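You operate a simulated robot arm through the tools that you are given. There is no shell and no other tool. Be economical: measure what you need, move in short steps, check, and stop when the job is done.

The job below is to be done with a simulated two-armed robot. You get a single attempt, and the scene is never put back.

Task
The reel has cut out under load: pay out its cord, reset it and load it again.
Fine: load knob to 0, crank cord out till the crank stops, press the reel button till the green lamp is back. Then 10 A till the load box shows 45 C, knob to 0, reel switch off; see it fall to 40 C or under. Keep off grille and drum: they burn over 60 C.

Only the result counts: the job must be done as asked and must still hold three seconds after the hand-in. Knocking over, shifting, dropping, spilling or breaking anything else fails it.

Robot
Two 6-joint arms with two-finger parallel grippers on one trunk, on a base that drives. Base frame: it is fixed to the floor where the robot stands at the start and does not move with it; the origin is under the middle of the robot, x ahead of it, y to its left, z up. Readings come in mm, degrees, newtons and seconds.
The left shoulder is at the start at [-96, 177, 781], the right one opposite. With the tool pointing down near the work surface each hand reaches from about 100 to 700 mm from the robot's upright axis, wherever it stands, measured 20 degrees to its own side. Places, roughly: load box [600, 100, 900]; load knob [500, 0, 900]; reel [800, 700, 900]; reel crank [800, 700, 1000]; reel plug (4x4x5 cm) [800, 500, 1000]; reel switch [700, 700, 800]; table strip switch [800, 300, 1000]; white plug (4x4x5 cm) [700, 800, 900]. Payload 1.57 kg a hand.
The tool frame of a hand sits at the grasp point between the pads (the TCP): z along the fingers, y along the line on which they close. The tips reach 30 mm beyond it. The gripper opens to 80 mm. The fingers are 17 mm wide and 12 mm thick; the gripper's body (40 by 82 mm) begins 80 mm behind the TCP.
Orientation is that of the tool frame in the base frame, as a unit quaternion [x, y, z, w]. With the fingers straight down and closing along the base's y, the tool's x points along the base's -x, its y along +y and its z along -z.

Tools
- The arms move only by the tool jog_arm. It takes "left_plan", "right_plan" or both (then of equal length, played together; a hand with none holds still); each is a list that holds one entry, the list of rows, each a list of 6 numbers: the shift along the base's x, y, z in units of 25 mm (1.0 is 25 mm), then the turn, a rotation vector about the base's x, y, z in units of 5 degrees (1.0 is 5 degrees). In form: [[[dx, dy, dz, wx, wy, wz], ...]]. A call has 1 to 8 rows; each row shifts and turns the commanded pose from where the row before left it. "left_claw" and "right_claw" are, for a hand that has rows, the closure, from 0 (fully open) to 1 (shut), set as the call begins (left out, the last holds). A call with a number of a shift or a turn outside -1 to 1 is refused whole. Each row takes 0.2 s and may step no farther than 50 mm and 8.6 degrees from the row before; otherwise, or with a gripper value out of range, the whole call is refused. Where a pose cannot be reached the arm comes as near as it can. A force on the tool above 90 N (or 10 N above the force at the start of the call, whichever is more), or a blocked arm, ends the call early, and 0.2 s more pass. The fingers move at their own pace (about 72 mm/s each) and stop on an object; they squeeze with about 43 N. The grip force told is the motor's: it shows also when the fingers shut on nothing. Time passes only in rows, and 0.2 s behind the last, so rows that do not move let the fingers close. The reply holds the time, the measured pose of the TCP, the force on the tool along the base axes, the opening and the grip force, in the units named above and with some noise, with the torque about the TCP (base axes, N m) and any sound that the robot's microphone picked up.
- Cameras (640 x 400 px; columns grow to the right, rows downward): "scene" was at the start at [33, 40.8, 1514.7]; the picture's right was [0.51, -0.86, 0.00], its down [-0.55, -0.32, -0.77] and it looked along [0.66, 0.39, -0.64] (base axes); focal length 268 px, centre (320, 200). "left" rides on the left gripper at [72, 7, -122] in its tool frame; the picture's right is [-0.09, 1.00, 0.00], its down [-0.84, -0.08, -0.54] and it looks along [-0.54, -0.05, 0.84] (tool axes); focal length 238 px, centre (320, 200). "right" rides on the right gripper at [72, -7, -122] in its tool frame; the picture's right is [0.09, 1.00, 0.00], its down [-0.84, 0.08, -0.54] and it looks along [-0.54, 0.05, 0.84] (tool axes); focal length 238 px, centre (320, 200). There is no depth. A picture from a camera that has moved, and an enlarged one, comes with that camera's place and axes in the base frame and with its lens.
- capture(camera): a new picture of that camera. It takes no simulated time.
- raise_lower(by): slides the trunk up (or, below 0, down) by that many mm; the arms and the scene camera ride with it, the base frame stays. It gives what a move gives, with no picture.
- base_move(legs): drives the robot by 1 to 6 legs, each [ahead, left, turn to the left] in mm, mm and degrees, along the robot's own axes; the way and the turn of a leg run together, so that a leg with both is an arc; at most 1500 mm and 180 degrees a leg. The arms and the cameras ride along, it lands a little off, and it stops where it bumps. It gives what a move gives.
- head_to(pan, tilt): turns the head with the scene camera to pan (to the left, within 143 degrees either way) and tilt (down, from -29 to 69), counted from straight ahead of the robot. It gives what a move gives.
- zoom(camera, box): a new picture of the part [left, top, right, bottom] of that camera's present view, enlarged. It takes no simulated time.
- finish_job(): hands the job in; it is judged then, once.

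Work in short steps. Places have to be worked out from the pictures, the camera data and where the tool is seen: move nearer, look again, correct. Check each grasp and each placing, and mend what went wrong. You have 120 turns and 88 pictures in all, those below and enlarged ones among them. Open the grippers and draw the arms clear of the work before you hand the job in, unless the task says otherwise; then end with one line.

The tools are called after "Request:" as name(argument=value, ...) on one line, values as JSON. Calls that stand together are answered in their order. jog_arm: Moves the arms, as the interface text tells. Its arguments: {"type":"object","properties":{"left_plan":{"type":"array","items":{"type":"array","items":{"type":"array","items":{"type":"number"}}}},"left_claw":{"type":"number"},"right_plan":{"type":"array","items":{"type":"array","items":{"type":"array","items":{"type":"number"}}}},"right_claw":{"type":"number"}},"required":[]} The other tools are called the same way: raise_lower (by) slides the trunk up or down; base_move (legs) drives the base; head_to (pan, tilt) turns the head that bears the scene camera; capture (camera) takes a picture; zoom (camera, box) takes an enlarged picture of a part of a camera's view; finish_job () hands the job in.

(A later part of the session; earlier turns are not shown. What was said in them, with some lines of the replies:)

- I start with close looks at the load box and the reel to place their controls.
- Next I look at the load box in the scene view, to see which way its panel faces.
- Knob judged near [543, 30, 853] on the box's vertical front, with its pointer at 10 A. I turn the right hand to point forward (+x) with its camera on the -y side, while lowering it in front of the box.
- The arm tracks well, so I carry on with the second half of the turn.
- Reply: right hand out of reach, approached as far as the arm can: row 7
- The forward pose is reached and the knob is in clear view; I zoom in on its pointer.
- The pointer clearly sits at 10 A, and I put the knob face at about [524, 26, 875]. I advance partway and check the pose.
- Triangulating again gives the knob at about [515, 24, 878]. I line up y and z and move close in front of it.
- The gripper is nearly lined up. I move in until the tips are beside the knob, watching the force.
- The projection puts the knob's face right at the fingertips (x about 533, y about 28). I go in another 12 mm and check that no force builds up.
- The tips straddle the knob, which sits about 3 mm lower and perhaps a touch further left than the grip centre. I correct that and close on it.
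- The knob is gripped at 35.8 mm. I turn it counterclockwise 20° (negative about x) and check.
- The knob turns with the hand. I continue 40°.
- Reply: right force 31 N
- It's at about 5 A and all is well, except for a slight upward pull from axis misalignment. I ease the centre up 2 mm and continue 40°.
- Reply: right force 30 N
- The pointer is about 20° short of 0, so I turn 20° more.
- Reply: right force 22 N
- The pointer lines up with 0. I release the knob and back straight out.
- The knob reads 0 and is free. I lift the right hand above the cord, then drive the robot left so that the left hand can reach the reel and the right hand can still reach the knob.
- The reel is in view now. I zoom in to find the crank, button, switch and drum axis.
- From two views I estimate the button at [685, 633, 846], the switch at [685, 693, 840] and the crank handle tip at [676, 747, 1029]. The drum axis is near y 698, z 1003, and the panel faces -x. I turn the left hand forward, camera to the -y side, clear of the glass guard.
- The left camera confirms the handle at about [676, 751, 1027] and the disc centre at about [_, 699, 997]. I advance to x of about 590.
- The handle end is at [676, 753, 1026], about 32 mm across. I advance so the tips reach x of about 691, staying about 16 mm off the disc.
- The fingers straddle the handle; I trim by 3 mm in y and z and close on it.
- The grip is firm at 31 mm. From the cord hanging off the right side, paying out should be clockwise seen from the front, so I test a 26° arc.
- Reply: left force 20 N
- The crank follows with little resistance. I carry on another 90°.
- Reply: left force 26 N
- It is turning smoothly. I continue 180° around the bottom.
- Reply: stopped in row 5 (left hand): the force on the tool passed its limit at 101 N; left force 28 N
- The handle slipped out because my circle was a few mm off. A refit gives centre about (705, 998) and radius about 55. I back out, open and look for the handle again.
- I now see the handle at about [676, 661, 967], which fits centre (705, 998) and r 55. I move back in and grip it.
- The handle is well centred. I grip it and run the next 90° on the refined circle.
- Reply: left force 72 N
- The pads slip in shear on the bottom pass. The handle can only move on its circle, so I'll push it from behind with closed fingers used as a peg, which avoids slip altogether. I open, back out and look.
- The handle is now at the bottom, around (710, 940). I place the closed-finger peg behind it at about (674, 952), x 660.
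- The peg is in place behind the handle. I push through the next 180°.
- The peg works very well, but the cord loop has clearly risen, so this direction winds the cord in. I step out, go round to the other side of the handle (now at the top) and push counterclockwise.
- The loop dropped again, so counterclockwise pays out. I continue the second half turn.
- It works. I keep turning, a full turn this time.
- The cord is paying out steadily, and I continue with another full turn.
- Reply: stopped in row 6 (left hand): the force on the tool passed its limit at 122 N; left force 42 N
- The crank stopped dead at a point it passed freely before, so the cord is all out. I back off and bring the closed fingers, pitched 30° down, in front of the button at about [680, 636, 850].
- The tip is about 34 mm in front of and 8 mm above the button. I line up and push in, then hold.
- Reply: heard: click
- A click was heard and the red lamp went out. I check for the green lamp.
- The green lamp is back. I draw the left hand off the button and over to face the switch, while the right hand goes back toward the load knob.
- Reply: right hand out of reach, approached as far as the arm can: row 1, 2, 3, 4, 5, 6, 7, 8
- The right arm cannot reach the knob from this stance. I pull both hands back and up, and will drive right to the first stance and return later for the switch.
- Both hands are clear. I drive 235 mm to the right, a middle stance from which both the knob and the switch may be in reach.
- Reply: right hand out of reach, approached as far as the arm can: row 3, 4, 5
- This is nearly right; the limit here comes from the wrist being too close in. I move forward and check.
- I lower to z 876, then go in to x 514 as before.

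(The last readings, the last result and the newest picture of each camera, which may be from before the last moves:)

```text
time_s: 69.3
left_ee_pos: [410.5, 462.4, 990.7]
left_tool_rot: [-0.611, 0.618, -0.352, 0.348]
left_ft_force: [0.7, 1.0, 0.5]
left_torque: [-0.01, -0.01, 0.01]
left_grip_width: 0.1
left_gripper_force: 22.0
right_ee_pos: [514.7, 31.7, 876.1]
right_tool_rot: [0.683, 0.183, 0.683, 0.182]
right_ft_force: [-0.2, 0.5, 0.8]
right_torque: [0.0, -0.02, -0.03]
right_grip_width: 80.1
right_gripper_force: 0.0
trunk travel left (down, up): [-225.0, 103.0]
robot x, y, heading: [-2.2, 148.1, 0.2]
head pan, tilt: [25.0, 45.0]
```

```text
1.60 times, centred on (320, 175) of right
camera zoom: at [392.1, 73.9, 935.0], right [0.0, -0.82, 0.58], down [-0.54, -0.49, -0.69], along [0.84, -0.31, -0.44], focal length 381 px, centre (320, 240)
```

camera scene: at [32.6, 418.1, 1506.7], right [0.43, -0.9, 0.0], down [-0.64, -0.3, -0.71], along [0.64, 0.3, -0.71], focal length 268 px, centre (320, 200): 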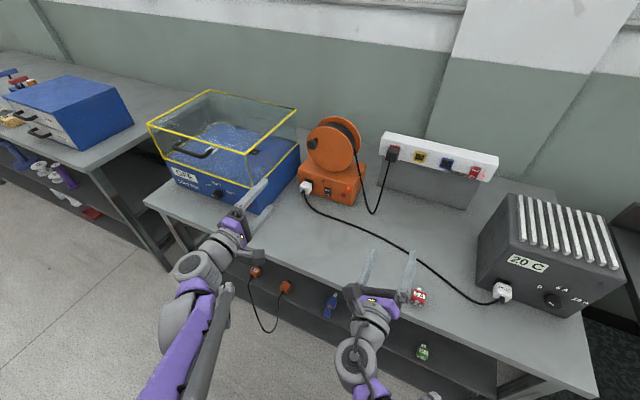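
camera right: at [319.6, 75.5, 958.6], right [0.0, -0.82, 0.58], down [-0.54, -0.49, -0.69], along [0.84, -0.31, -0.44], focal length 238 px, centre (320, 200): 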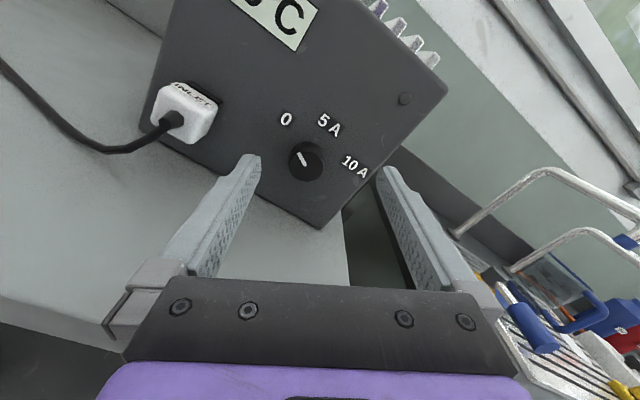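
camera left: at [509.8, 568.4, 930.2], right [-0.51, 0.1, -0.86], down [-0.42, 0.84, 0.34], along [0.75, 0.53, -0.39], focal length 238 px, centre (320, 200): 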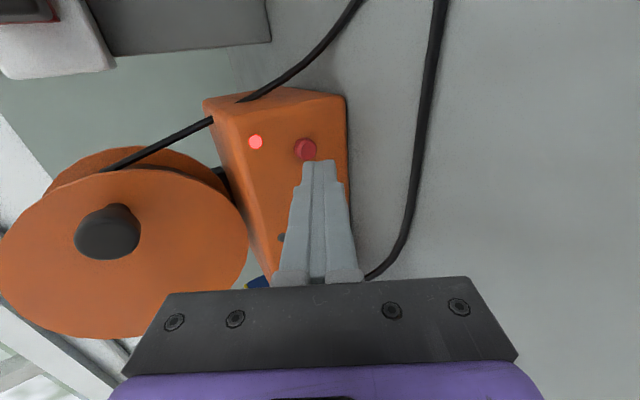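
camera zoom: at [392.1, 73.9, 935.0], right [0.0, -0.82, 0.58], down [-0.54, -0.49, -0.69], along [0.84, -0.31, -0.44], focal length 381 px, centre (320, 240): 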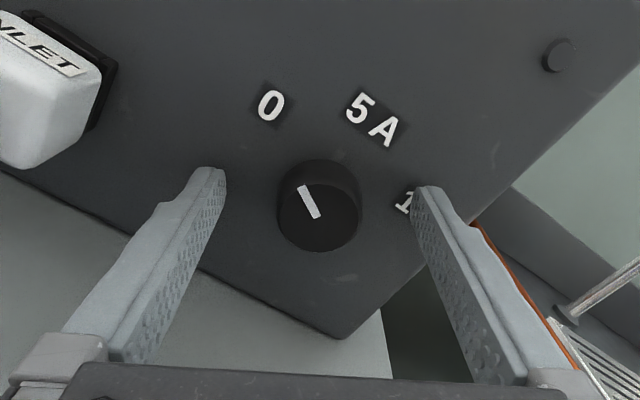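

The knob is well centred between the fingers. Before loading, I check that the left hand can reach the switch from here by bringing it back to its waiting point.

Request:
jog_arm(left_plan=[[[0.7, 1, -0.4, 0, 0, 0], [0.7, 1, -0.4, 0, 0, 0], [0.8, 1, -0.4, 0, 0, 0], [1, 1, -0.5, 0, 0, 0], [1, 1, -0.5, 0, 0, 0], [1, 1, -0.6, 0, 0, 0], [1, 1, -0.6, 0, 0, 0], [1, 1, -0.6, 0, 0, 0]]])

Request:
jog_arm(left_plan=[[[0.5, 0.8, -0.4, 0, 0, 0], [0.2, 0.65, -0.3, 0, 0, 0], [0, 0, 0, 0, 0, 0]]])

Request:
capture(camera="left")

```text
time_s: 71.1
left_ee_pos: [594.5, 664.5, 888.9]
left_tool_rot: [-0.611, 0.617, -0.353, 0.347]
left_ft_force: [0.2, 0.3, -0.6]
left_torque: [0.0, -0.01, 0.02]
left_grip_width: 0.0
left_gripper_force: 21.0
right_ee_pos: [514.9, 33.4, 876.9]
right_tool_rot: [0.683, 0.183, 0.683, 0.184]
right_ft_force: [-0.6, 0.9, 0.4]
right_torque: [0.01, 0.04, -0.01]
right_grip_width: 80.1
right_gripper_force: 0.1
trunk travel left (down, up): [-225.0, 103.0]
robot x, y, heading: [-0.1, 152.5, 0.2]
head pan, tilt: [25.0, 45.0]
```

```text
time_s: 71.9
left_ee_pos: [609.6, 700.1, 872.6]
left_tool_rot: [-0.611, 0.618, -0.353, 0.346]
left_ft_force: [-0.9, 1.1, -0.3]
left_torque: [0.0, -0.02, -0.02]
left_grip_width: 0.0
left_gripper_force: 21.1
right_ee_pos: [513.1, 32.0, 876.4]
right_tool_rot: [0.683, 0.184, 0.683, 0.182]
right_ft_force: [-0.6, -1.4, 0.6]
right_torque: [-0.01, -0.01, -0.02]
right_grip_width: 80.0
right_gripper_force: 0.0
trunk travel left (down, up): [-225.0, 103.0]
robot x, y, heading: [-5.0, 150.0, 0.3]
head pan, tilt: [25.0, 45.0]
```

```text
30 pictures are left
camera left: at [499.9, 630.1, 928.5], right [-0.51, 0.1, -0.86], down [-0.42, 0.84, 0.34], along [0.75, 0.53, -0.39], focal length 238 px, centre (320, 200)
```

left: 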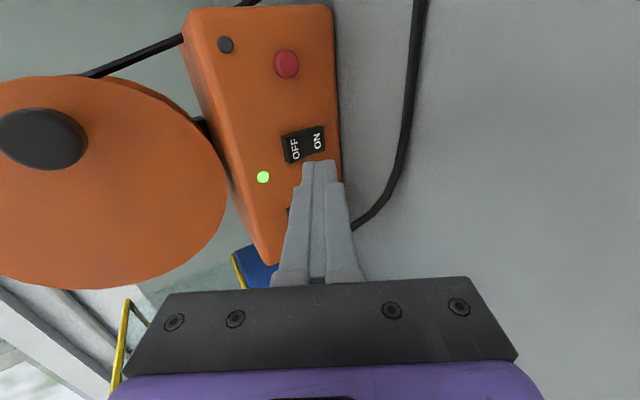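

The left hand reaches the switch, with the OFF half at z of about 852, and waits there. I now grip the knob and turn it clockwise toward 10 A.

Request:
jog_arm(right_plan=[[[0, 0, 0, 0, 0, 0], [0, 0, 0, 0, 0, 0], [0, 0, 0, 0, 0, 0]]], right_claw=1)

Request:
jog_arm(right_plan=[[[0, 0, 0, 1, 0, 0], [0, 0, 0, 1, 0, 0], [0, 0, 0, 1, 0, 0], [0, 0, 0, 1, 0, 0], [0, 0, 0, 1, 0, 0], [0, 0, 0, 1, 0, 0], [0, 0, 0, 1, 0, 0], [0, 0, 0, 1, 0, 0]]])

Request:
zoom(camera="right", box=[180, 50, 460, 300])

```text
time_s: 72.7
left_ee_pos: [608.8, 699.5, 873.5]
left_tool_rot: [-0.611, 0.618, -0.352, 0.347]
left_ft_force: [0.1, 0.0, 0.5]
left_torque: [-0.01, 0.02, 0.03]
left_grip_width: 0.1
left_gripper_force: 21.3
right_ee_pos: [514.0, 32.9, 876.4]
right_tool_rot: [0.683, 0.184, 0.683, 0.182]
right_ft_force: [-0.4, -0.6, 0.0]
right_torque: [0.05, 0.01, -0.02]
right_grip_width: 35.7
right_gripper_force: 39.9
trunk travel left (down, up): [-225.0, 103.0]
robot x, y, heading: [1.2, 147.8, 0.0]
head pan, tilt: [25.0, 45.0]
```

```text
time_s: 74.5
left_ee_pos: [610.8, 699.8, 873.1]
left_tool_rot: [-0.611, 0.618, -0.353, 0.347]
left_ft_force: [0.0, 1.2, 0.1]
left_torque: [0.02, 0.01, 0.01]
left_grip_width: 0.0
left_gripper_force: 21.1
right_ee_pos: [514.2, 31.1, 876.1]
right_tool_rot: [0.705, -0.062, 0.704, -0.064]
right_ft_force: [-14.3, -0.5, -20.0]
right_torque: [0.01, 1.22, 0.1]
right_grip_width: 35.6
right_gripper_force: 42.4
trunk travel left (down, up): [-225.0, 103.0]
robot x, y, heading: [-2.7, 154.0, -0.2]
head pan, tilt: [25.0, 45.0]
```

```text
1.60 times, centred on (320, 175) of right
camera zoom: at [392.1, 25.2, 948.3], right [0.0, -1.0, -0.08], down [-0.54, 0.07, -0.84], along [0.84, 0.05, -0.54], focal length 381 px, centre (320, 240)
```

zoom: 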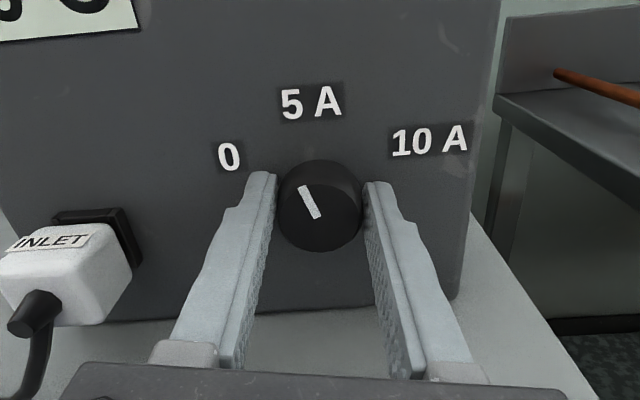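

The knob follows, so I turn the remaining 80° to 10 A.

Request:
jog_arm(right_plan=[[[0, 0, 0, 1, 0, 0], [0, 0, 0, 1, 0, 0], [0, 0, 0, 1, 0, 0], [0, 0, 0, 1, 0, 0], [0, 0, 0, 1, 0, 0], [0, 0, 0, 1, 0, 0], [0, 0, 0, 1, 0, 0], [0, 0, 0, 1, 0, 0]]])

Request:
jog_arm(right_plan=[[[0, 0, 0, 1, 0, 0], [0, 0, 0, 1, 0, 0], [0, 0, 0, 1, 0, 0], [0, 0, 0, 1, 0, 0], [0, 0, 0, 1, 0, 0], [0, 0, 0, 1, 0, 0], [0, 0, 0, 1, 0, 0], [0, 0, 0, 1, 0, 0]]])

Request:
capture(camera="right")

Request:
head_to(pan=15, tilt=42)

Request:
capture(camera="scene")

```text
time_s: 76.3
left_ee_pos: [610.2, 699.7, 872.3]
left_tool_rot: [-0.611, 0.618, -0.353, 0.347]
left_ft_force: [-0.8, 0.2, -0.4]
left_torque: [0.0, 0.0, -0.05]
left_grip_width: 0.1
left_gripper_force: 21.3
right_ee_pos: [513.9, 29.6, 877.0]
right_tool_rot: [0.64, -0.299, 0.641, -0.299]
right_ft_force: [-7.5, -3.9, -16.3]
right_torque: [0.01, -0.5, -1.04]
right_grip_width: 35.7
right_gripper_force: 42.6
trunk travel left (down, up): [-225.0, 103.0]
robot x, y, heading: [-2.8, 149.8, 0.2]
head pan, tilt: [25.0, 45.0]
```

```text
time_s: 78.1
left_ee_pos: [610.4, 699.5, 872.5]
left_tool_rot: [-0.61, 0.618, -0.353, 0.348]
left_ft_force: [-0.1, -0.1, 0.0]
left_torque: [0.01, -0.01, 0.0]
left_grip_width: 0.0
left_gripper_force: 21.1
right_ee_pos: [513.9, 30.1, 875.4]
right_tool_rot: [0.501, -0.501, 0.498, -0.5]
right_ft_force: [-26.3, -15.8, -54.2]
right_torque: [-0.48, 0.92, -0.18]
right_grip_width: 35.8
right_gripper_force: 42.3
trunk travel left (down, up): [-225.0, 103.0]
robot x, y, heading: [-0.8, 151.5, -0.1]
head pan, tilt: [25.0, 45.0]
```

```text
28 pictures are left
camera right: at [392.6, -41.7, 881.9], right [0.0, -0.09, -1.0], down [-0.54, 0.84, -0.07], along [0.84, 0.54, -0.05], focal length 238 px, centre (320, 200)
```

right: 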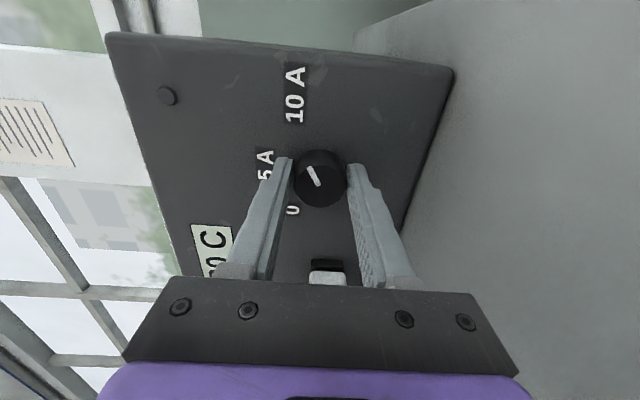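

```text
time_s: 78.8
left_ee_pos: [610.8, 698.4, 872.8]
left_tool_rot: [-0.611, 0.618, -0.351, 0.347]
left_ft_force: [0.1, 0.0, -0.2]
left_torque: [0.01, 0.0, 0.01]
left_grip_width: 0.0
left_gripper_force: 21.3
right_ee_pos: [515.7, 30.4, 875.0]
right_tool_rot: [0.501, -0.501, 0.498, -0.501]
right_ft_force: [-27.8, -17.4, -57.4]
right_torque: [-0.31, 0.99, -0.49]
right_grip_width: 35.6
right_gripper_force: 42.6
trunk travel left (down, up): [-225.0, 103.0]
robot x, y, heading: [-5.4, 149.6, -0.3]
head pan, tilt: [15.0, 42.0]
```

```text
27 pictures are left
camera scene: at [39.9, 166.2, 1511.0], right [0.26, -0.97, 0.0], down [-0.65, -0.17, -0.74], along [0.72, 0.19, -0.67], focal length 268 px, centre (320, 200)
```

scene: 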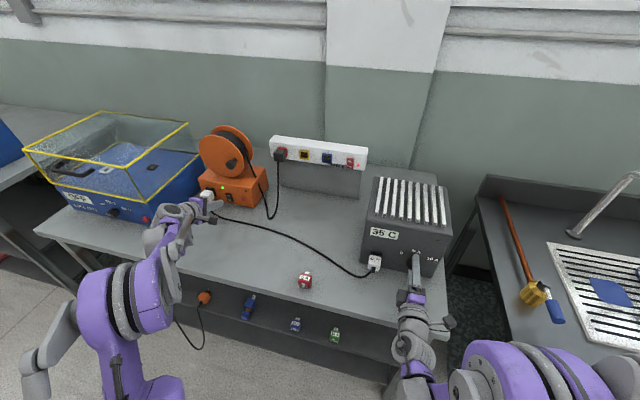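

The display is already rising; I zoom in to read it (no time passes).

Request:
zoom(camera="scene", box=[350, 215, 450, 285])

```text
5.71 times, centred on (400, 250) of scene
camera zoom: at [39.9, 166.2, 1511.0], right [0.26, -0.97, 0.0], down [-0.65, -0.17, -0.74], along [0.72, 0.19, -0.67], focal length 1530 px, centre (-137, -86)
```

zoom: 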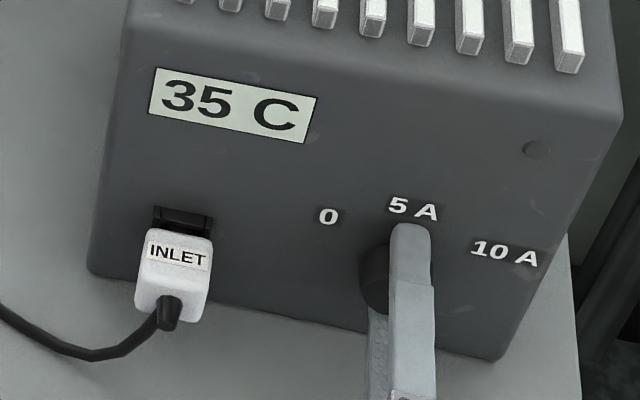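

It shows 35 C at t=78.8. I hold one second at 10 A and read again.

Request:
jog_arm(right_plan=[[[0, 0, 0, 0, 0, 0], [0, 0, 0, 0, 0, 0], [0, 0, 0, 0, 0, 0], [0, 0, 0, 0, 0, 0]]])

Request:
zoom(camera="scene", box=[350, 215, 450, 285])

```text
time_s: 79.8
left_ee_pos: [610.2, 697.6, 873.0]
left_tool_rot: [-0.611, 0.619, -0.351, 0.348]
left_ft_force: [-0.1, 0.2, 0.0]
left_torque: [0.02, 0.01, 0.02]
left_grip_width: 0.2
left_gripper_force: 21.5
right_ee_pos: [514.5, 30.6, 875.4]
right_tool_rot: [0.501, -0.501, 0.498, -0.5]
right_ft_force: [-27.1, -18.6, -56.9]
right_torque: [-0.33, 1.06, -0.29]
right_grip_width: 35.7
right_gripper_force: 42.4
trunk travel left (down, up): [-225.0, 103.0]
robot x, y, heading: [-6.8, 149.3, -0.0]
head pan, tilt: [15.0, 42.0]
```

```text
5.71 times, centred on (400, 250) of scene
camera zoom: at [40.0, 166.0, 1511.0], right [0.26, -0.97, 0.0], down [-0.65, -0.17, -0.74], along [0.72, 0.19, -0.67], focal length 1530 px, centre (-137, -86)
```

zoom: 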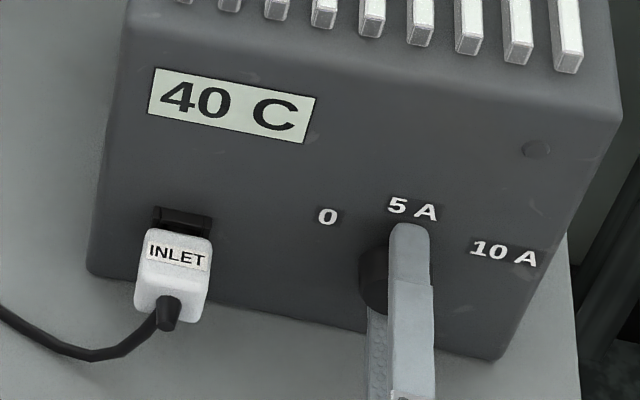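

It rises 5 C per second, so one more second should bring 45 C.

Request:
jog_arm(right_plan=[[[0, 0, 0, 0, 0, 0], [0, 0, 0, 0, 0, 0], [0, 0, 0, 0, 0, 0], [0, 0, 0, 0, 0, 0]]])

Request:
zoom(camera="scene", box=[350, 215, 450, 285])

```text
time_s: 80.8
left_ee_pos: [610.1, 697.9, 873.3]
left_tool_rot: [-0.611, 0.619, -0.351, 0.348]
left_ft_force: [-0.4, 0.5, 0.1]
left_torque: [-0.02, 0.01, -0.03]
left_grip_width: 0.0
left_gripper_force: 21.2
right_ee_pos: [514.7, 30.9, 875.0]
right_tool_rot: [0.501, -0.5, 0.498, -0.5]
right_ft_force: [-27.3, -19.0, -57.8]
right_torque: [-0.31, 1.01, -0.23]
right_grip_width: 35.6
right_gripper_force: 42.3
trunk travel left (down, up): [-225.0, 103.0]
robot x, y, heading: [-0.8, 148.0, -0.1]
head pan, tilt: [15.0, 42.0]
```

```text
5.71 times, centred on (400, 250) of scene
camera zoom: at [40.1, 166.0, 1511.0], right [0.26, -0.97, 0.0], down [-0.65, -0.17, -0.74], along [0.72, 0.19, -0.67], focal length 1530 px, centre (-137, -86)
```

zoom: 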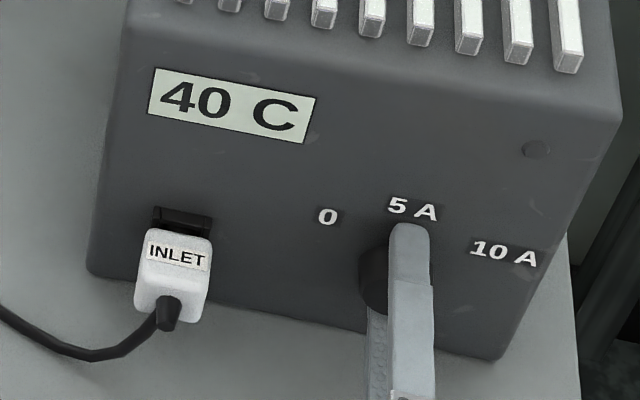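

It still shows 40 C, because the display moves in steps of 5. I wait a little more.

Request:
jog_arm(right_plan=[[[0, 0, 0, 0, 0, 0], [0, 0, 0, 0, 0, 0], [0, 0, 0, 0, 0, 0]]])

Request:
zoom(camera="scene", box=[350, 215, 450, 285])

```text
time_s: 81.6
left_ee_pos: [610.1, 698.4, 872.8]
left_tool_rot: [-0.611, 0.618, -0.353, 0.347]
left_ft_force: [-0.9, 0.7, 0.1]
left_torque: [0.01, -0.01, -0.01]
left_grip_width: 0.1
left_gripper_force: 21.5
right_ee_pos: [514.3, 29.9, 874.9]
right_tool_rot: [0.502, -0.5, 0.498, -0.5]
right_ft_force: [-26.0, -18.2, -57.1]
right_torque: [-0.28, 0.98, -0.25]
right_grip_width: 35.7
right_gripper_force: 43.0
trunk travel left (down, up): [-225.0, 103.0]
robot x, y, heading: [2.1, 152.0, 0.2]
head pan, tilt: [15.0, 42.0]
```

```text
5.71 times, centred on (400, 250) of scene
camera zoom: at [40.1, 166.1, 1511.0], right [0.26, -0.97, 0.0], down [-0.65, -0.17, -0.74], along [0.72, 0.19, -0.67], focal length 1530 px, centre (-137, -86)
```

zoom: 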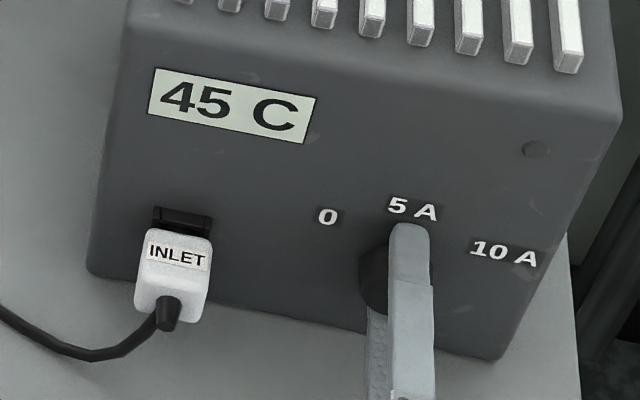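

45 C is showing, so I turn the knob straight back to 0.

Request:
jog_arm(right_plan=[[[0, 0, 0, -1, 0, 0], [0, 0, 0, -1, 0, 0], [0, 0, 0, -1, 0, 0], [0, 0, 0, -1, 0, 0], [0, 0, 0, -1, 0, 0], [0, 0, 0, -1, 0, 0], [0, 0, 0, -1, 0, 0], [0, 0, 0, -1, 0, 0]]])

Request:
jog_arm(right_plan=[[[0, 0, 0, -1, 0, 0], [0, 0, 0, -1, 0, 0], [0, 0, 0, -1, 0, 0], [0, 0, 0, -1, 0, 0], [0, 0, 0, -1, 0, 0], [0, 0, 0, -1, 0, 0], [0, 0, 0, -1, 0, 0], [0, 0, 0, -1, 0, 0]]])

Request:
jog_arm(right_plan=[[[0, 0, 0, -1, 0, 0], [0, 0, 0, -1, 0, 0], [0, 0, 0, -1, 0, 0], [0, 0, 0, -1, 0, 0], [0, 0, 0, -1, 0, 0], [0, 0, 0, -1, 0, 0], [0, 0, 0, -1, 0, 0], [0, 0, 0, -1, 0, 0]]])

Request:
capture(camera="right")

Request:
zoom(camera="scene", box=[350, 215, 450, 285])

```text
time_s: 83.4
left_ee_pos: [610.7, 699.0, 871.5]
left_tool_rot: [-0.611, 0.619, -0.351, 0.346]
left_ft_force: [-0.5, 0.1, -0.8]
left_torque: [0.01, -0.01, 0.05]
left_grip_width: 0.0
left_gripper_force: 21.4
right_ee_pos: [514.8, 31.7, 875.1]
right_tool_rot: [0.643, -0.298, 0.638, -0.3]
right_ft_force: [-13.3, -3.7, -45.2]
right_torque: [0.06, 1.14, 0.35]
right_grip_width: 35.3
right_gripper_force: 42.5
trunk travel left (down, up): [-225.0, 103.0]
robot x, y, heading: [-2.9, 151.4, 0.5]
head pan, tilt: [15.0, 42.0]
```

```text
time_s: 85.2
left_ee_pos: [610.8, 700.0, 871.3]
left_tool_rot: [-0.611, 0.618, -0.352, 0.348]
left_ft_force: [-0.4, -0.2, -0.3]
left_torque: [-0.03, -0.01, -0.03]
left_grip_width: 0.0
left_gripper_force: 21.2
right_ee_pos: [516.4, 31.3, 876.6]
right_tool_rot: [0.705, -0.06, 0.704, -0.062]
right_ft_force: [-1.7, -5.1, -19.4]
right_torque: [-0.01, 1.33, 0.18]
right_grip_width: 35.7
right_gripper_force: 42.6
trunk travel left (down, up): [-225.0, 103.0]
robot x, y, heading: [-2.4, 149.9, 0.2]
head pan, tilt: [15.0, 42.0]
```

```text
time_s: 87.0
left_ee_pos: [610.8, 700.1, 872.1]
left_tool_rot: [-0.611, 0.619, -0.351, 0.347]
left_ft_force: [0.5, 0.5, -0.5]
left_torque: [0.0, 0.02, 0.0]
left_grip_width: 0.0
left_gripper_force: 20.9
right_ee_pos: [515.2, 32.1, 876.0]
right_tool_rot: [0.683, 0.184, 0.682, 0.184]
right_ft_force: [18.0, 1.7, 1.7]
right_torque: [0.03, -0.65, 0.26]
right_grip_width: 35.8
right_gripper_force: 42.8
trunk travel left (down, up): [-225.0, 103.0]
robot x, y, heading: [-0.6, 151.9, 0.1]
head pan, tilt: [15.0, 42.0]
```

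```text
22 pictures are left
camera right: at [393.3, 74.2, 935.0], right [0.0, -0.81, 0.58], down [-0.54, -0.49, -0.68], along [0.84, -0.31, -0.44], focal length 238 px, centre (320, 200)
```

right: 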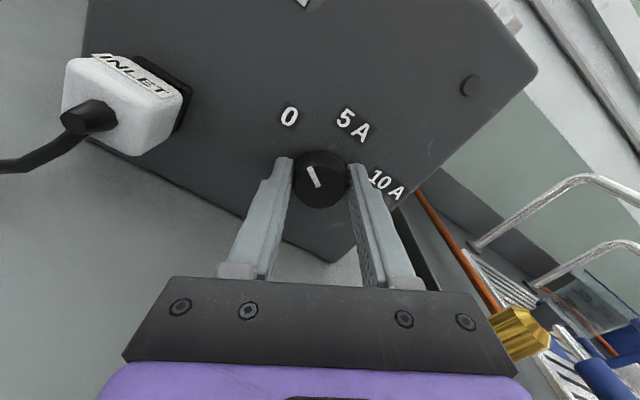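

```text
5.71 times, centred on (400, 250) of scene
camera zoom: at [41.0, 169.9, 1511.1], right [0.26, -0.97, 0.0], down [-0.65, -0.17, -0.74], along [0.72, 0.19, -0.67], focal length 1530 px, centre (-137, -86)
```

zoom: 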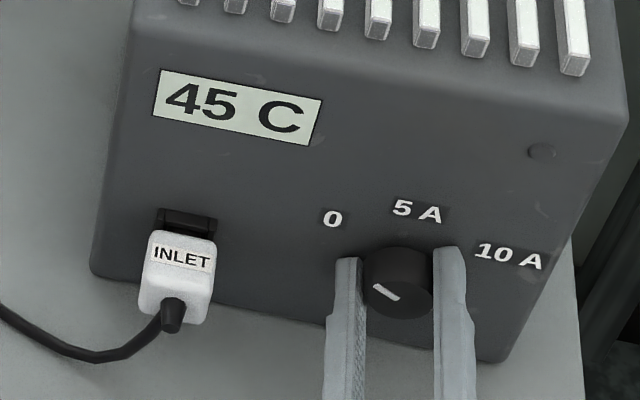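

The knob is back by 0 and the display holds at 45 C. I nudge 3° further to see if it is against its stop.

Request:
jog_arm(right_plan=[[[0, 0, 0, -0.6, 0, 0], [0, 0, 0, 0, 0, 0]]])

Request:
zoom(camera="right", box=[240, 80, 400, 220])

```text
time_s: 87.6
left_ee_pos: [610.5, 700.6, 871.8]
left_tool_rot: [-0.611, 0.619, -0.351, 0.347]
left_ft_force: [0.6, 0.3, 0.0]
left_torque: [0.0, 0.01, -0.03]
left_grip_width: 0.0
left_gripper_force: 21.4
right_ee_pos: [516.0, 32.4, 875.6]
right_tool_rot: [0.679, 0.201, 0.677, 0.2]
right_ft_force: [21.7, 1.0, 8.4]
right_torque: [0.3, 0.08, 0.05]
right_grip_width: 35.6
right_gripper_force: 42.7
trunk travel left (down, up): [-225.0, 103.0]
robot x, y, heading: [-2.2, 150.2, 0.2]
head pan, tilt: [15.0, 42.0]
```

```text
2.86 times, centred on (320, 150) of right
camera zoom: at [393.2, 77.1, 932.6], right [0.0, -0.78, 0.62], down [-0.54, -0.52, -0.66], along [0.84, -0.34, -0.43], focal length 681 px, centre (320, 343)
```

zoom: 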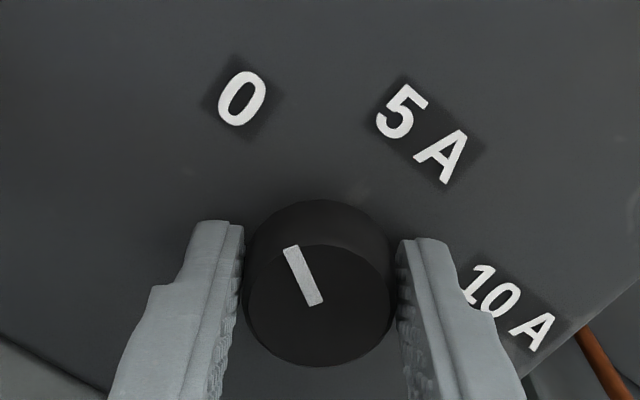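

Torque rose against a stop, so the knob is at 0. I open and withdraw the right hand and press the OFF half of the reel switch with the left.

Request:
jog_arm(left_plan=[[[0.5, -0.06, -0.15, 0, 0, 0], [0.5, 0, 0, 0, 0, 0], [0.5, 0, 0, 0, 0, 0], [0.2, 0, 0, 0, 0, 0], [0.15, 0, 0, 0, 0, 0], [0, 0, 0, 0, 0, 0]]], right_plan=[[[0, 0, 0, 0, 0, 0], [0, 0, 0, 0, 0, 0], [0, 0, 0, 0, 0, 0], [-1, 0, 0, 0, 0, 0], [-1, 0, 0, 0, 0, 0], [-0.8, 0, 0, 0, 0, 0]]], right_claw=0)

Request:
capture(camera="left")

```text
time_s: 89.0
left_ee_pos: [648.7, 697.8, 868.7]
left_tool_rot: [-0.61, 0.62, -0.352, 0.346]
left_ft_force: [-67.4, -16.6, -28.4]
left_torque: [-0.09, 1.36, -0.35]
left_grip_width: 0.0
left_gripper_force: 21.1
right_ee_pos: [450.5, 34.0, 893.9]
right_tool_rot: [0.677, 0.201, 0.679, 0.201]
right_ft_force: [-0.5, 0.0, 0.4]
right_torque: [0.01, 0.01, -0.02]
right_grip_width: 79.9
right_gripper_force: 0.0
right hand out of reach, approached as far as the arm can: row 5, 6
trunk travel left (down, up): [-225.0, 103.0]
robot x, y, heading: [-0.7, 145.8, 0.0]
head pan, tilt: [15.0, 42.0]
```

```text
19 pictures are left
camera left: at [539.5, 627.7, 925.9], right [-0.51, 0.1, -0.85], down [-0.41, 0.84, 0.34], along [0.76, 0.53, -0.39], focal length 238 px, centre (320, 200)
```

left: 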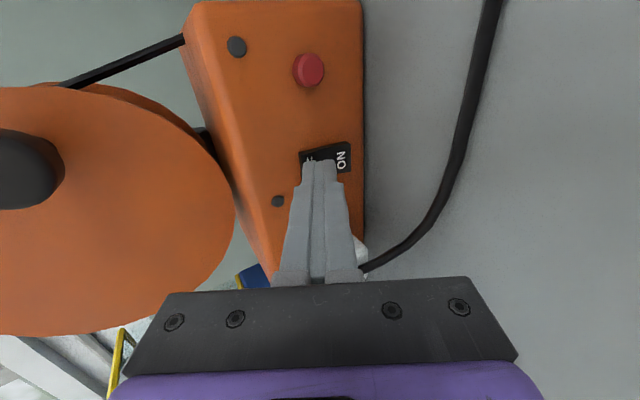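

The green lamp is out, so the switch is off. I back the left hand off at once, as the force is high.

Request:
jog_arm(left_plan=[[[-0.6, 0, 0, 0, 0, 0], [-1, 0, 0, 0, 0, 0], [-1, 0, 0.3, 0, 0, 0], [-1, -0.3, 0.6, 0, 0, 0], [-1, -0.5, 0.6, 0, 0, 0], [-1, -0.5, 0.6, 0, 0, 0], [-1, -0.5, 0.6, 0, 0, 0], [-1, -0.5, 0.6, 0, 0, 0]]], right_plan=[[[0, 0, 0.4, 0, 0, 0], [0, 0, 0.4, 0, 0, 0], [-0.5, 0, 0.6, 0, 0, 0], [-0.5, 0, 0.6, 0, 0, 0], [-0.5, 0.4, 0.6, 0, 0, 0], [0, 0.4, 0.6, 0, 0, 0], [0, 0.4, 0.4, 0, 0, 0], [0, 0, 0, 0, 0, 0]]])

Request:
capture(camera="scene")

Request:
zoom(camera="scene", box=[350, 215, 450, 285])

Request:
zoom(camera="scene", box=[180, 110, 310, 230])

```text
time_s: 90.8
left_ee_pos: [464.0, 639.4, 954.3]
left_tool_rot: [-0.61, 0.618, -0.354, 0.347]
left_ft_force: [0.3, -0.2, 1.2]
left_torque: [0.01, -0.04, 0.0]
left_grip_width: 0.0
left_gripper_force: 20.8
right_ee_pos: [416.4, 62.6, 981.2]
right_tool_rot: [0.678, 0.201, 0.678, 0.2]
right_ft_force: [-0.4, -0.7, -0.9]
right_torque: [-0.04, -0.01, 0.01]
right_grip_width: 80.0
right_gripper_force: 0.0
trunk travel left (down, up): [-225.0, 103.0]
robot x, y, heading: [-3.0, 152.8, 0.1]
head pan, tilt: [15.0, 42.0]
```

```text
18 pictures are left
camera scene: at [37.9, 168.7, 1511.1], right [0.26, -0.97, 0.0], down [-0.65, -0.17, -0.74], along [0.72, 0.19, -0.67], focal length 268 px, centre (320, 200)
```

scene: 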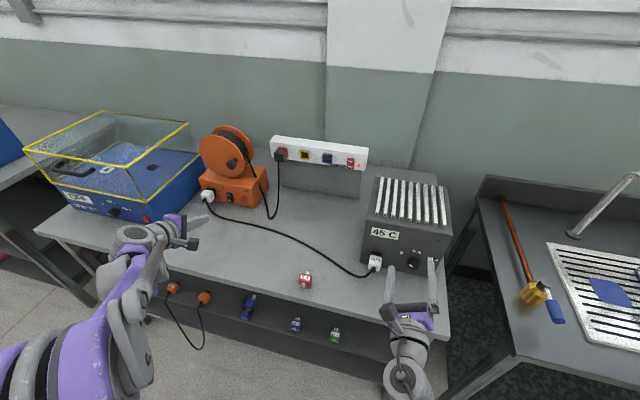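

```text
5.71 times, centred on (400, 250) of scene
camera zoom: at [37.9, 168.7, 1511.1], right [0.26, -0.97, 0.0], down [-0.65, -0.17, -0.74], along [0.72, 0.19, -0.67], focal length 1530 px, centre (-137, -86)
```

zoom: 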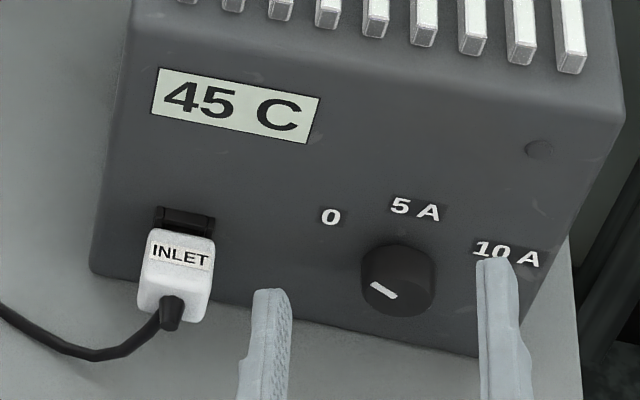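

```text
3.33 times, centred on (245, 170) of scene
camera zoom: at [37.9, 168.7, 1511.1], right [0.26, -0.97, 0.0], down [-0.65, -0.17, -0.74], along [0.72, 0.19, -0.67], focal length 893 px, centre (570, 300)
```

zoom: 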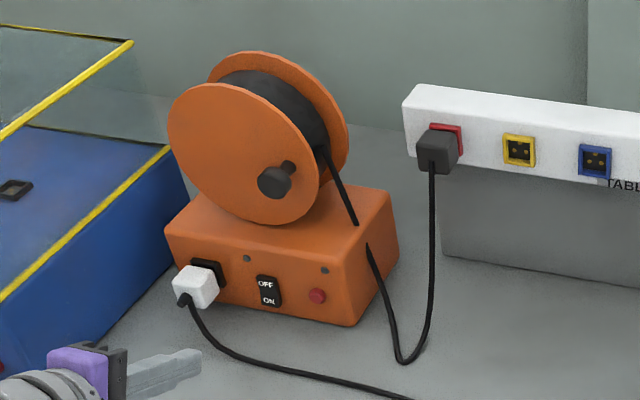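

The knob is at 0, the switch off, and everything else in place. I draw the arms back further, open the left gripper and let it cool.

Request:
jog_arm(left_plan=[[[-0.8, -0.3, 0.8, 0, 0, 0], [-0.8, -0.3, 0.8, 0, 0, 0], [-0.8, 0, 0.8, 0, 0, 0], [-0.8, 0, 0.8, 0, 0, 0], [0, 0, 0, 0, 0, 0], [0, 0, 0, 0, 0, 0], [0, 0, 0, 0, 0, 0], [0, 0, 0, 0, 0, 0]]], left_claw=0)

Request:
jog_arm(left_plan=[[[0, 0, 0, 0, 0, 0], [0, 0, 0, 0, 0, 0], [0, 0, 0, 0, 0, 0], [0, 0, 0, 0, 0, 0], [0, 0, 0, 0, 0, 0], [0, 0, 0, 0, 0, 0], [0, 0, 0, 0, 0, 0], [0, 0, 0, 0, 0, 0]]])

Request:
jog_arm(left_plan=[[[0, 0, 0, 0, 0, 0], [0, 0, 0, 0, 0, 0], [0, 0, 0, 0, 0, 0], [0, 0, 0, 0, 0, 0], [0, 0, 0, 0, 0, 0], [0, 0, 0, 0, 0, 0], [0, 0, 0, 0, 0, 0], [0, 0, 0, 0, 0, 0]]])

Request:
zoom(camera="scene", box=[350, 215, 450, 285])

```text
time_s: 92.6
left_ee_pos: [384.4, 624.0, 1031.8]
left_tool_rot: [-0.611, 0.618, -0.353, 0.347]
left_ft_force: [0.7, -0.1, 0.0]
left_torque: [0.01, -0.01, -0.03]
left_grip_width: 80.2
left_gripper_force: 0.1
right_ee_pos: [418.5, 61.3, 980.8]
right_tool_rot: [0.678, 0.202, 0.678, 0.2]
right_ft_force: [-0.3, -0.5, 0.0]
right_torque: [0.01, -0.01, 0.0]
right_grip_width: 80.0
right_gripper_force: 0.0
trunk travel left (down, up): [-225.0, 103.0]
robot x, y, heading: [-3.6, 154.9, 0.0]
head pan, tilt: [15.0, 42.0]
```

```text
time_s: 94.4
left_ee_pos: [385.5, 624.0, 1032.4]
left_tool_rot: [-0.611, 0.618, -0.353, 0.347]
left_ft_force: [0.3, -0.2, -0.3]
left_torque: [-0.01, 0.01, -0.01]
left_grip_width: 79.9
left_gripper_force: 0.0
right_ee_pos: [417.4, 62.1, 982.3]
right_tool_rot: [0.678, 0.201, 0.678, 0.2]
right_ft_force: [0.1, -0.3, 0.3]
right_torque: [0.01, 0.01, 0.02]
right_grip_width: 80.1
right_gripper_force: 0.1
trunk travel left (down, up): [-225.0, 103.0]
robot x, y, heading: [1.8, 147.4, 0.5]
head pan, tilt: [15.0, 42.0]
```

```text
time_s: 96.2
left_ee_pos: [386.4, 624.0, 1032.7]
left_tool_rot: [-0.611, 0.618, -0.353, 0.347]
left_ft_force: [0.0, -0.1, 0.5]
left_torque: [-0.02, -0.01, -0.03]
left_grip_width: 80.2
left_gripper_force: 0.1
right_ee_pos: [416.6, 63.7, 981.7]
right_tool_rot: [0.679, 0.201, 0.678, 0.199]
right_ft_force: [-0.6, 0.0, -0.5]
right_torque: [-0.01, 0.0, 0.0]
right_grip_width: 80.1
right_gripper_force: 0.1
trunk travel left (down, up): [-225.0, 103.0]
robot x, y, heading: [2.6, 152.2, 0.3]
head pan, tilt: [15.0, 42.0]
```

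```text
5.71 times, centred on (400, 250) of scene
camera zoom: at [38.7, 169.6, 1511.1], right [0.26, -0.97, 0.0], down [-0.65, -0.17, -0.74], along [0.72, 0.19, -0.67], focal length 1530 px, centre (-137, -86)
```

zoom: 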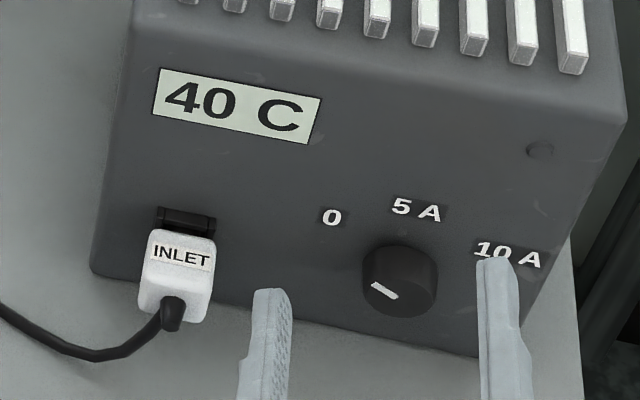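

It shows 40 C. As the display moves in steps of 5, I wait a bit longer so the true value is surely under 40.

Request:
jog_arm(left_plan=[[[0, 0, 0, 0, 0, 0], [0, 0, 0, 0, 0, 0], [0, 0, 0, 0, 0, 0], [0, 0, 0, 0, 0, 0], [0, 0, 0, 0, 0, 0], [0, 0, 0, 0, 0, 0], [0, 0, 0, 0, 0, 0], [0, 0, 0, 0, 0, 0]]])

Request:
jog_arm(right_plan=[[[-0.6, 0, 0.8, 0, 0, 0], [-0.6, 0, 0.8, 0, 0, 0], [0, 0, 0, 0, 0, 0], [0, 0, 0, 0, 0, 0], [0, 0, 0, 0, 0, 0], [0, 0, 0, 0, 0, 0], [0, 0, 0, 0, 0, 0], [0, 0, 0, 0, 0, 0]]])

Request:
jog_arm(left_plan=[[[0, 0, 0, 0, 0, 0], [0, 0, 0, 0, 0, 0], [0, 0, 0, 0, 0, 0], [0, 0, 0, 0, 0, 0], [0, 0, 0, 0, 0, 0], [0, 0, 0, 0, 0, 0], [0, 0, 0, 0, 0, 0], [0, 0, 0, 0, 0, 0]]])

Request:
jog_arm(left_plan=[[[0, 0, 0, 0, 0, 0], [0, 0, 0, 0, 0, 0], [0, 0, 0, 0, 0, 0], [0, 0, 0, 0, 0, 0], [0, 0, 0, 0, 0, 0], [0, 0, 0, 0, 0, 0], [0, 0, 0, 0, 0, 0], [0, 0, 0, 0, 0, 0]]])

Request:
capture(camera="scene")

Request:
zoom(camera="scene", box=[350, 215, 450, 285])

```text
time_s: 98.0
left_ee_pos: [384.6, 623.3, 1031.7]
left_tool_rot: [-0.611, 0.618, -0.352, 0.347]
left_ft_force: [-0.3, 0.4, 0.6]
left_torque: [0.0, 0.0, -0.03]
left_grip_width: 79.8
left_gripper_force: 0.1
right_ee_pos: [417.6, 61.6, 981.4]
right_tool_rot: [0.678, 0.202, 0.678, 0.2]
right_ft_force: [0.4, 1.0, 0.3]
right_torque: [0.02, 0.01, -0.03]
right_grip_width: 80.1
right_gripper_force: 0.0
trunk travel left (down, up): [-225.0, 103.0]
robot x, y, heading: [-0.9, 151.5, -0.0]
head pan, tilt: [15.0, 42.0]
```

```text
time_s: 99.8
left_ee_pos: [385.8, 623.1, 1033.3]
left_tool_rot: [-0.611, 0.618, -0.353, 0.347]
left_ft_force: [0.9, -0.3, 0.4]
left_torque: [0.01, 0.01, 0.02]
left_grip_width: 80.0
left_gripper_force: 0.0
right_ee_pos: [386.8, 64.1, 1021.3]
right_tool_rot: [0.678, 0.202, 0.678, 0.2]
right_ft_force: [-0.2, 0.1, 0.1]
right_torque: [0.01, 0.01, 0.0]
right_grip_width: 80.0
right_gripper_force: 0.0
trunk travel left (down, up): [-225.0, 103.0]
robot x, y, heading: [-1.8, 151.5, 0.0]
head pan, tilt: [15.0, 42.0]
```

```text
time_s: 101.6
left_ee_pos: [384.3, 623.6, 1032.4]
left_tool_rot: [-0.611, 0.618, -0.352, 0.347]
left_ft_force: [-0.3, 0.1, 0.2]
left_torque: [0.01, 0.02, 0.0]
left_grip_width: 80.0
left_gripper_force: 0.1
right_ee_pos: [387.7, 63.9, 1022.0]
right_tool_rot: [0.678, 0.202, 0.678, 0.201]
right_ft_force: [-0.1, 0.3, 0.0]
right_torque: [0.02, -0.03, 0.01]
right_grip_width: 79.9
right_gripper_force: 0.1
trunk travel left (down, up): [-225.0, 103.0]
robot x, y, heading: [-0.7, 148.8, 0.1]
head pan, tilt: [15.0, 42.0]
```

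```text
time_s: 103.4
left_ee_pos: [385.3, 623.7, 1031.7]
left_tool_rot: [-0.61, 0.618, -0.353, 0.347]
left_ft_force: [0.5, -0.4, 0.3]
left_torque: [0.02, 0.01, 0.0]
left_grip_width: 79.9
left_gripper_force: 0.0
right_ee_pos: [386.3, 63.5, 1021.3]
right_tool_rot: [0.678, 0.201, 0.678, 0.201]
right_ft_force: [0.2, 0.6, 0.7]
right_torque: [-0.05, 0.0, 0.02]
right_grip_width: 80.2
right_gripper_force: 0.1
trunk travel left (down, up): [-225.0, 103.0]
robot x, y, heading: [-2.8, 147.4, 0.2]
head pan, tilt: [15.0, 42.0]
```

```text
14 pictures are left
camera scene: at [38.7, 169.6, 1511.1], right [0.26, -0.97, 0.0], down [-0.65, -0.17, -0.74], along [0.72, 0.19, -0.67], focal length 268 px, centre (320, 200)
```

scene: 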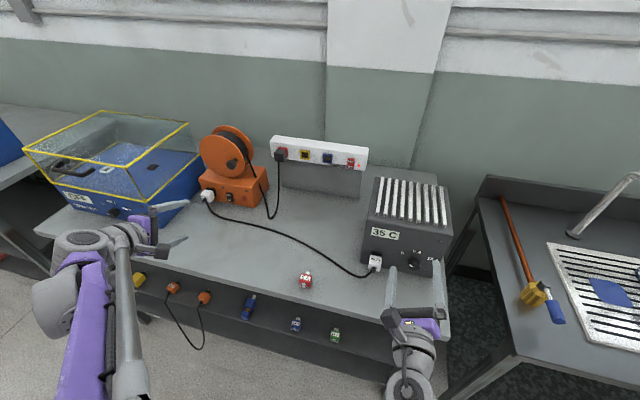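

```text
5.71 times, centred on (400, 250) of scene
camera zoom: at [38.7, 169.6, 1511.1], right [0.26, -0.97, 0.0], down [-0.65, -0.17, -0.74], along [0.72, 0.19, -0.67], focal length 1530 px, centre (-137, -86)
```

zoom: 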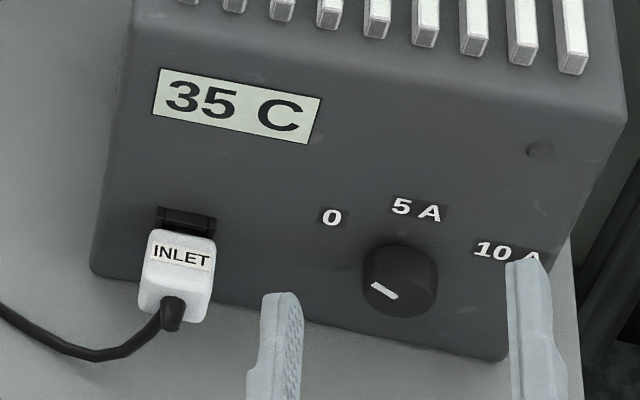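

The display reads 35 C, the knob is at 0, the reel switch is off and both hands are open and clear. I hand the job in.

Request:
finish_job()

```text
The job is handed in.
```

The job is done and handed in: I paid the cord out until the crank stopped and pressed the button until the green lamp came back. The load then ran at 10 A until the box showed 45 C. I set the knob to 0, switched the reel off, and watched the box fall to 35 C. I first cranked the wrong way, winding about a turn of cord in before reversing, and nothing looked shifted afterwards.
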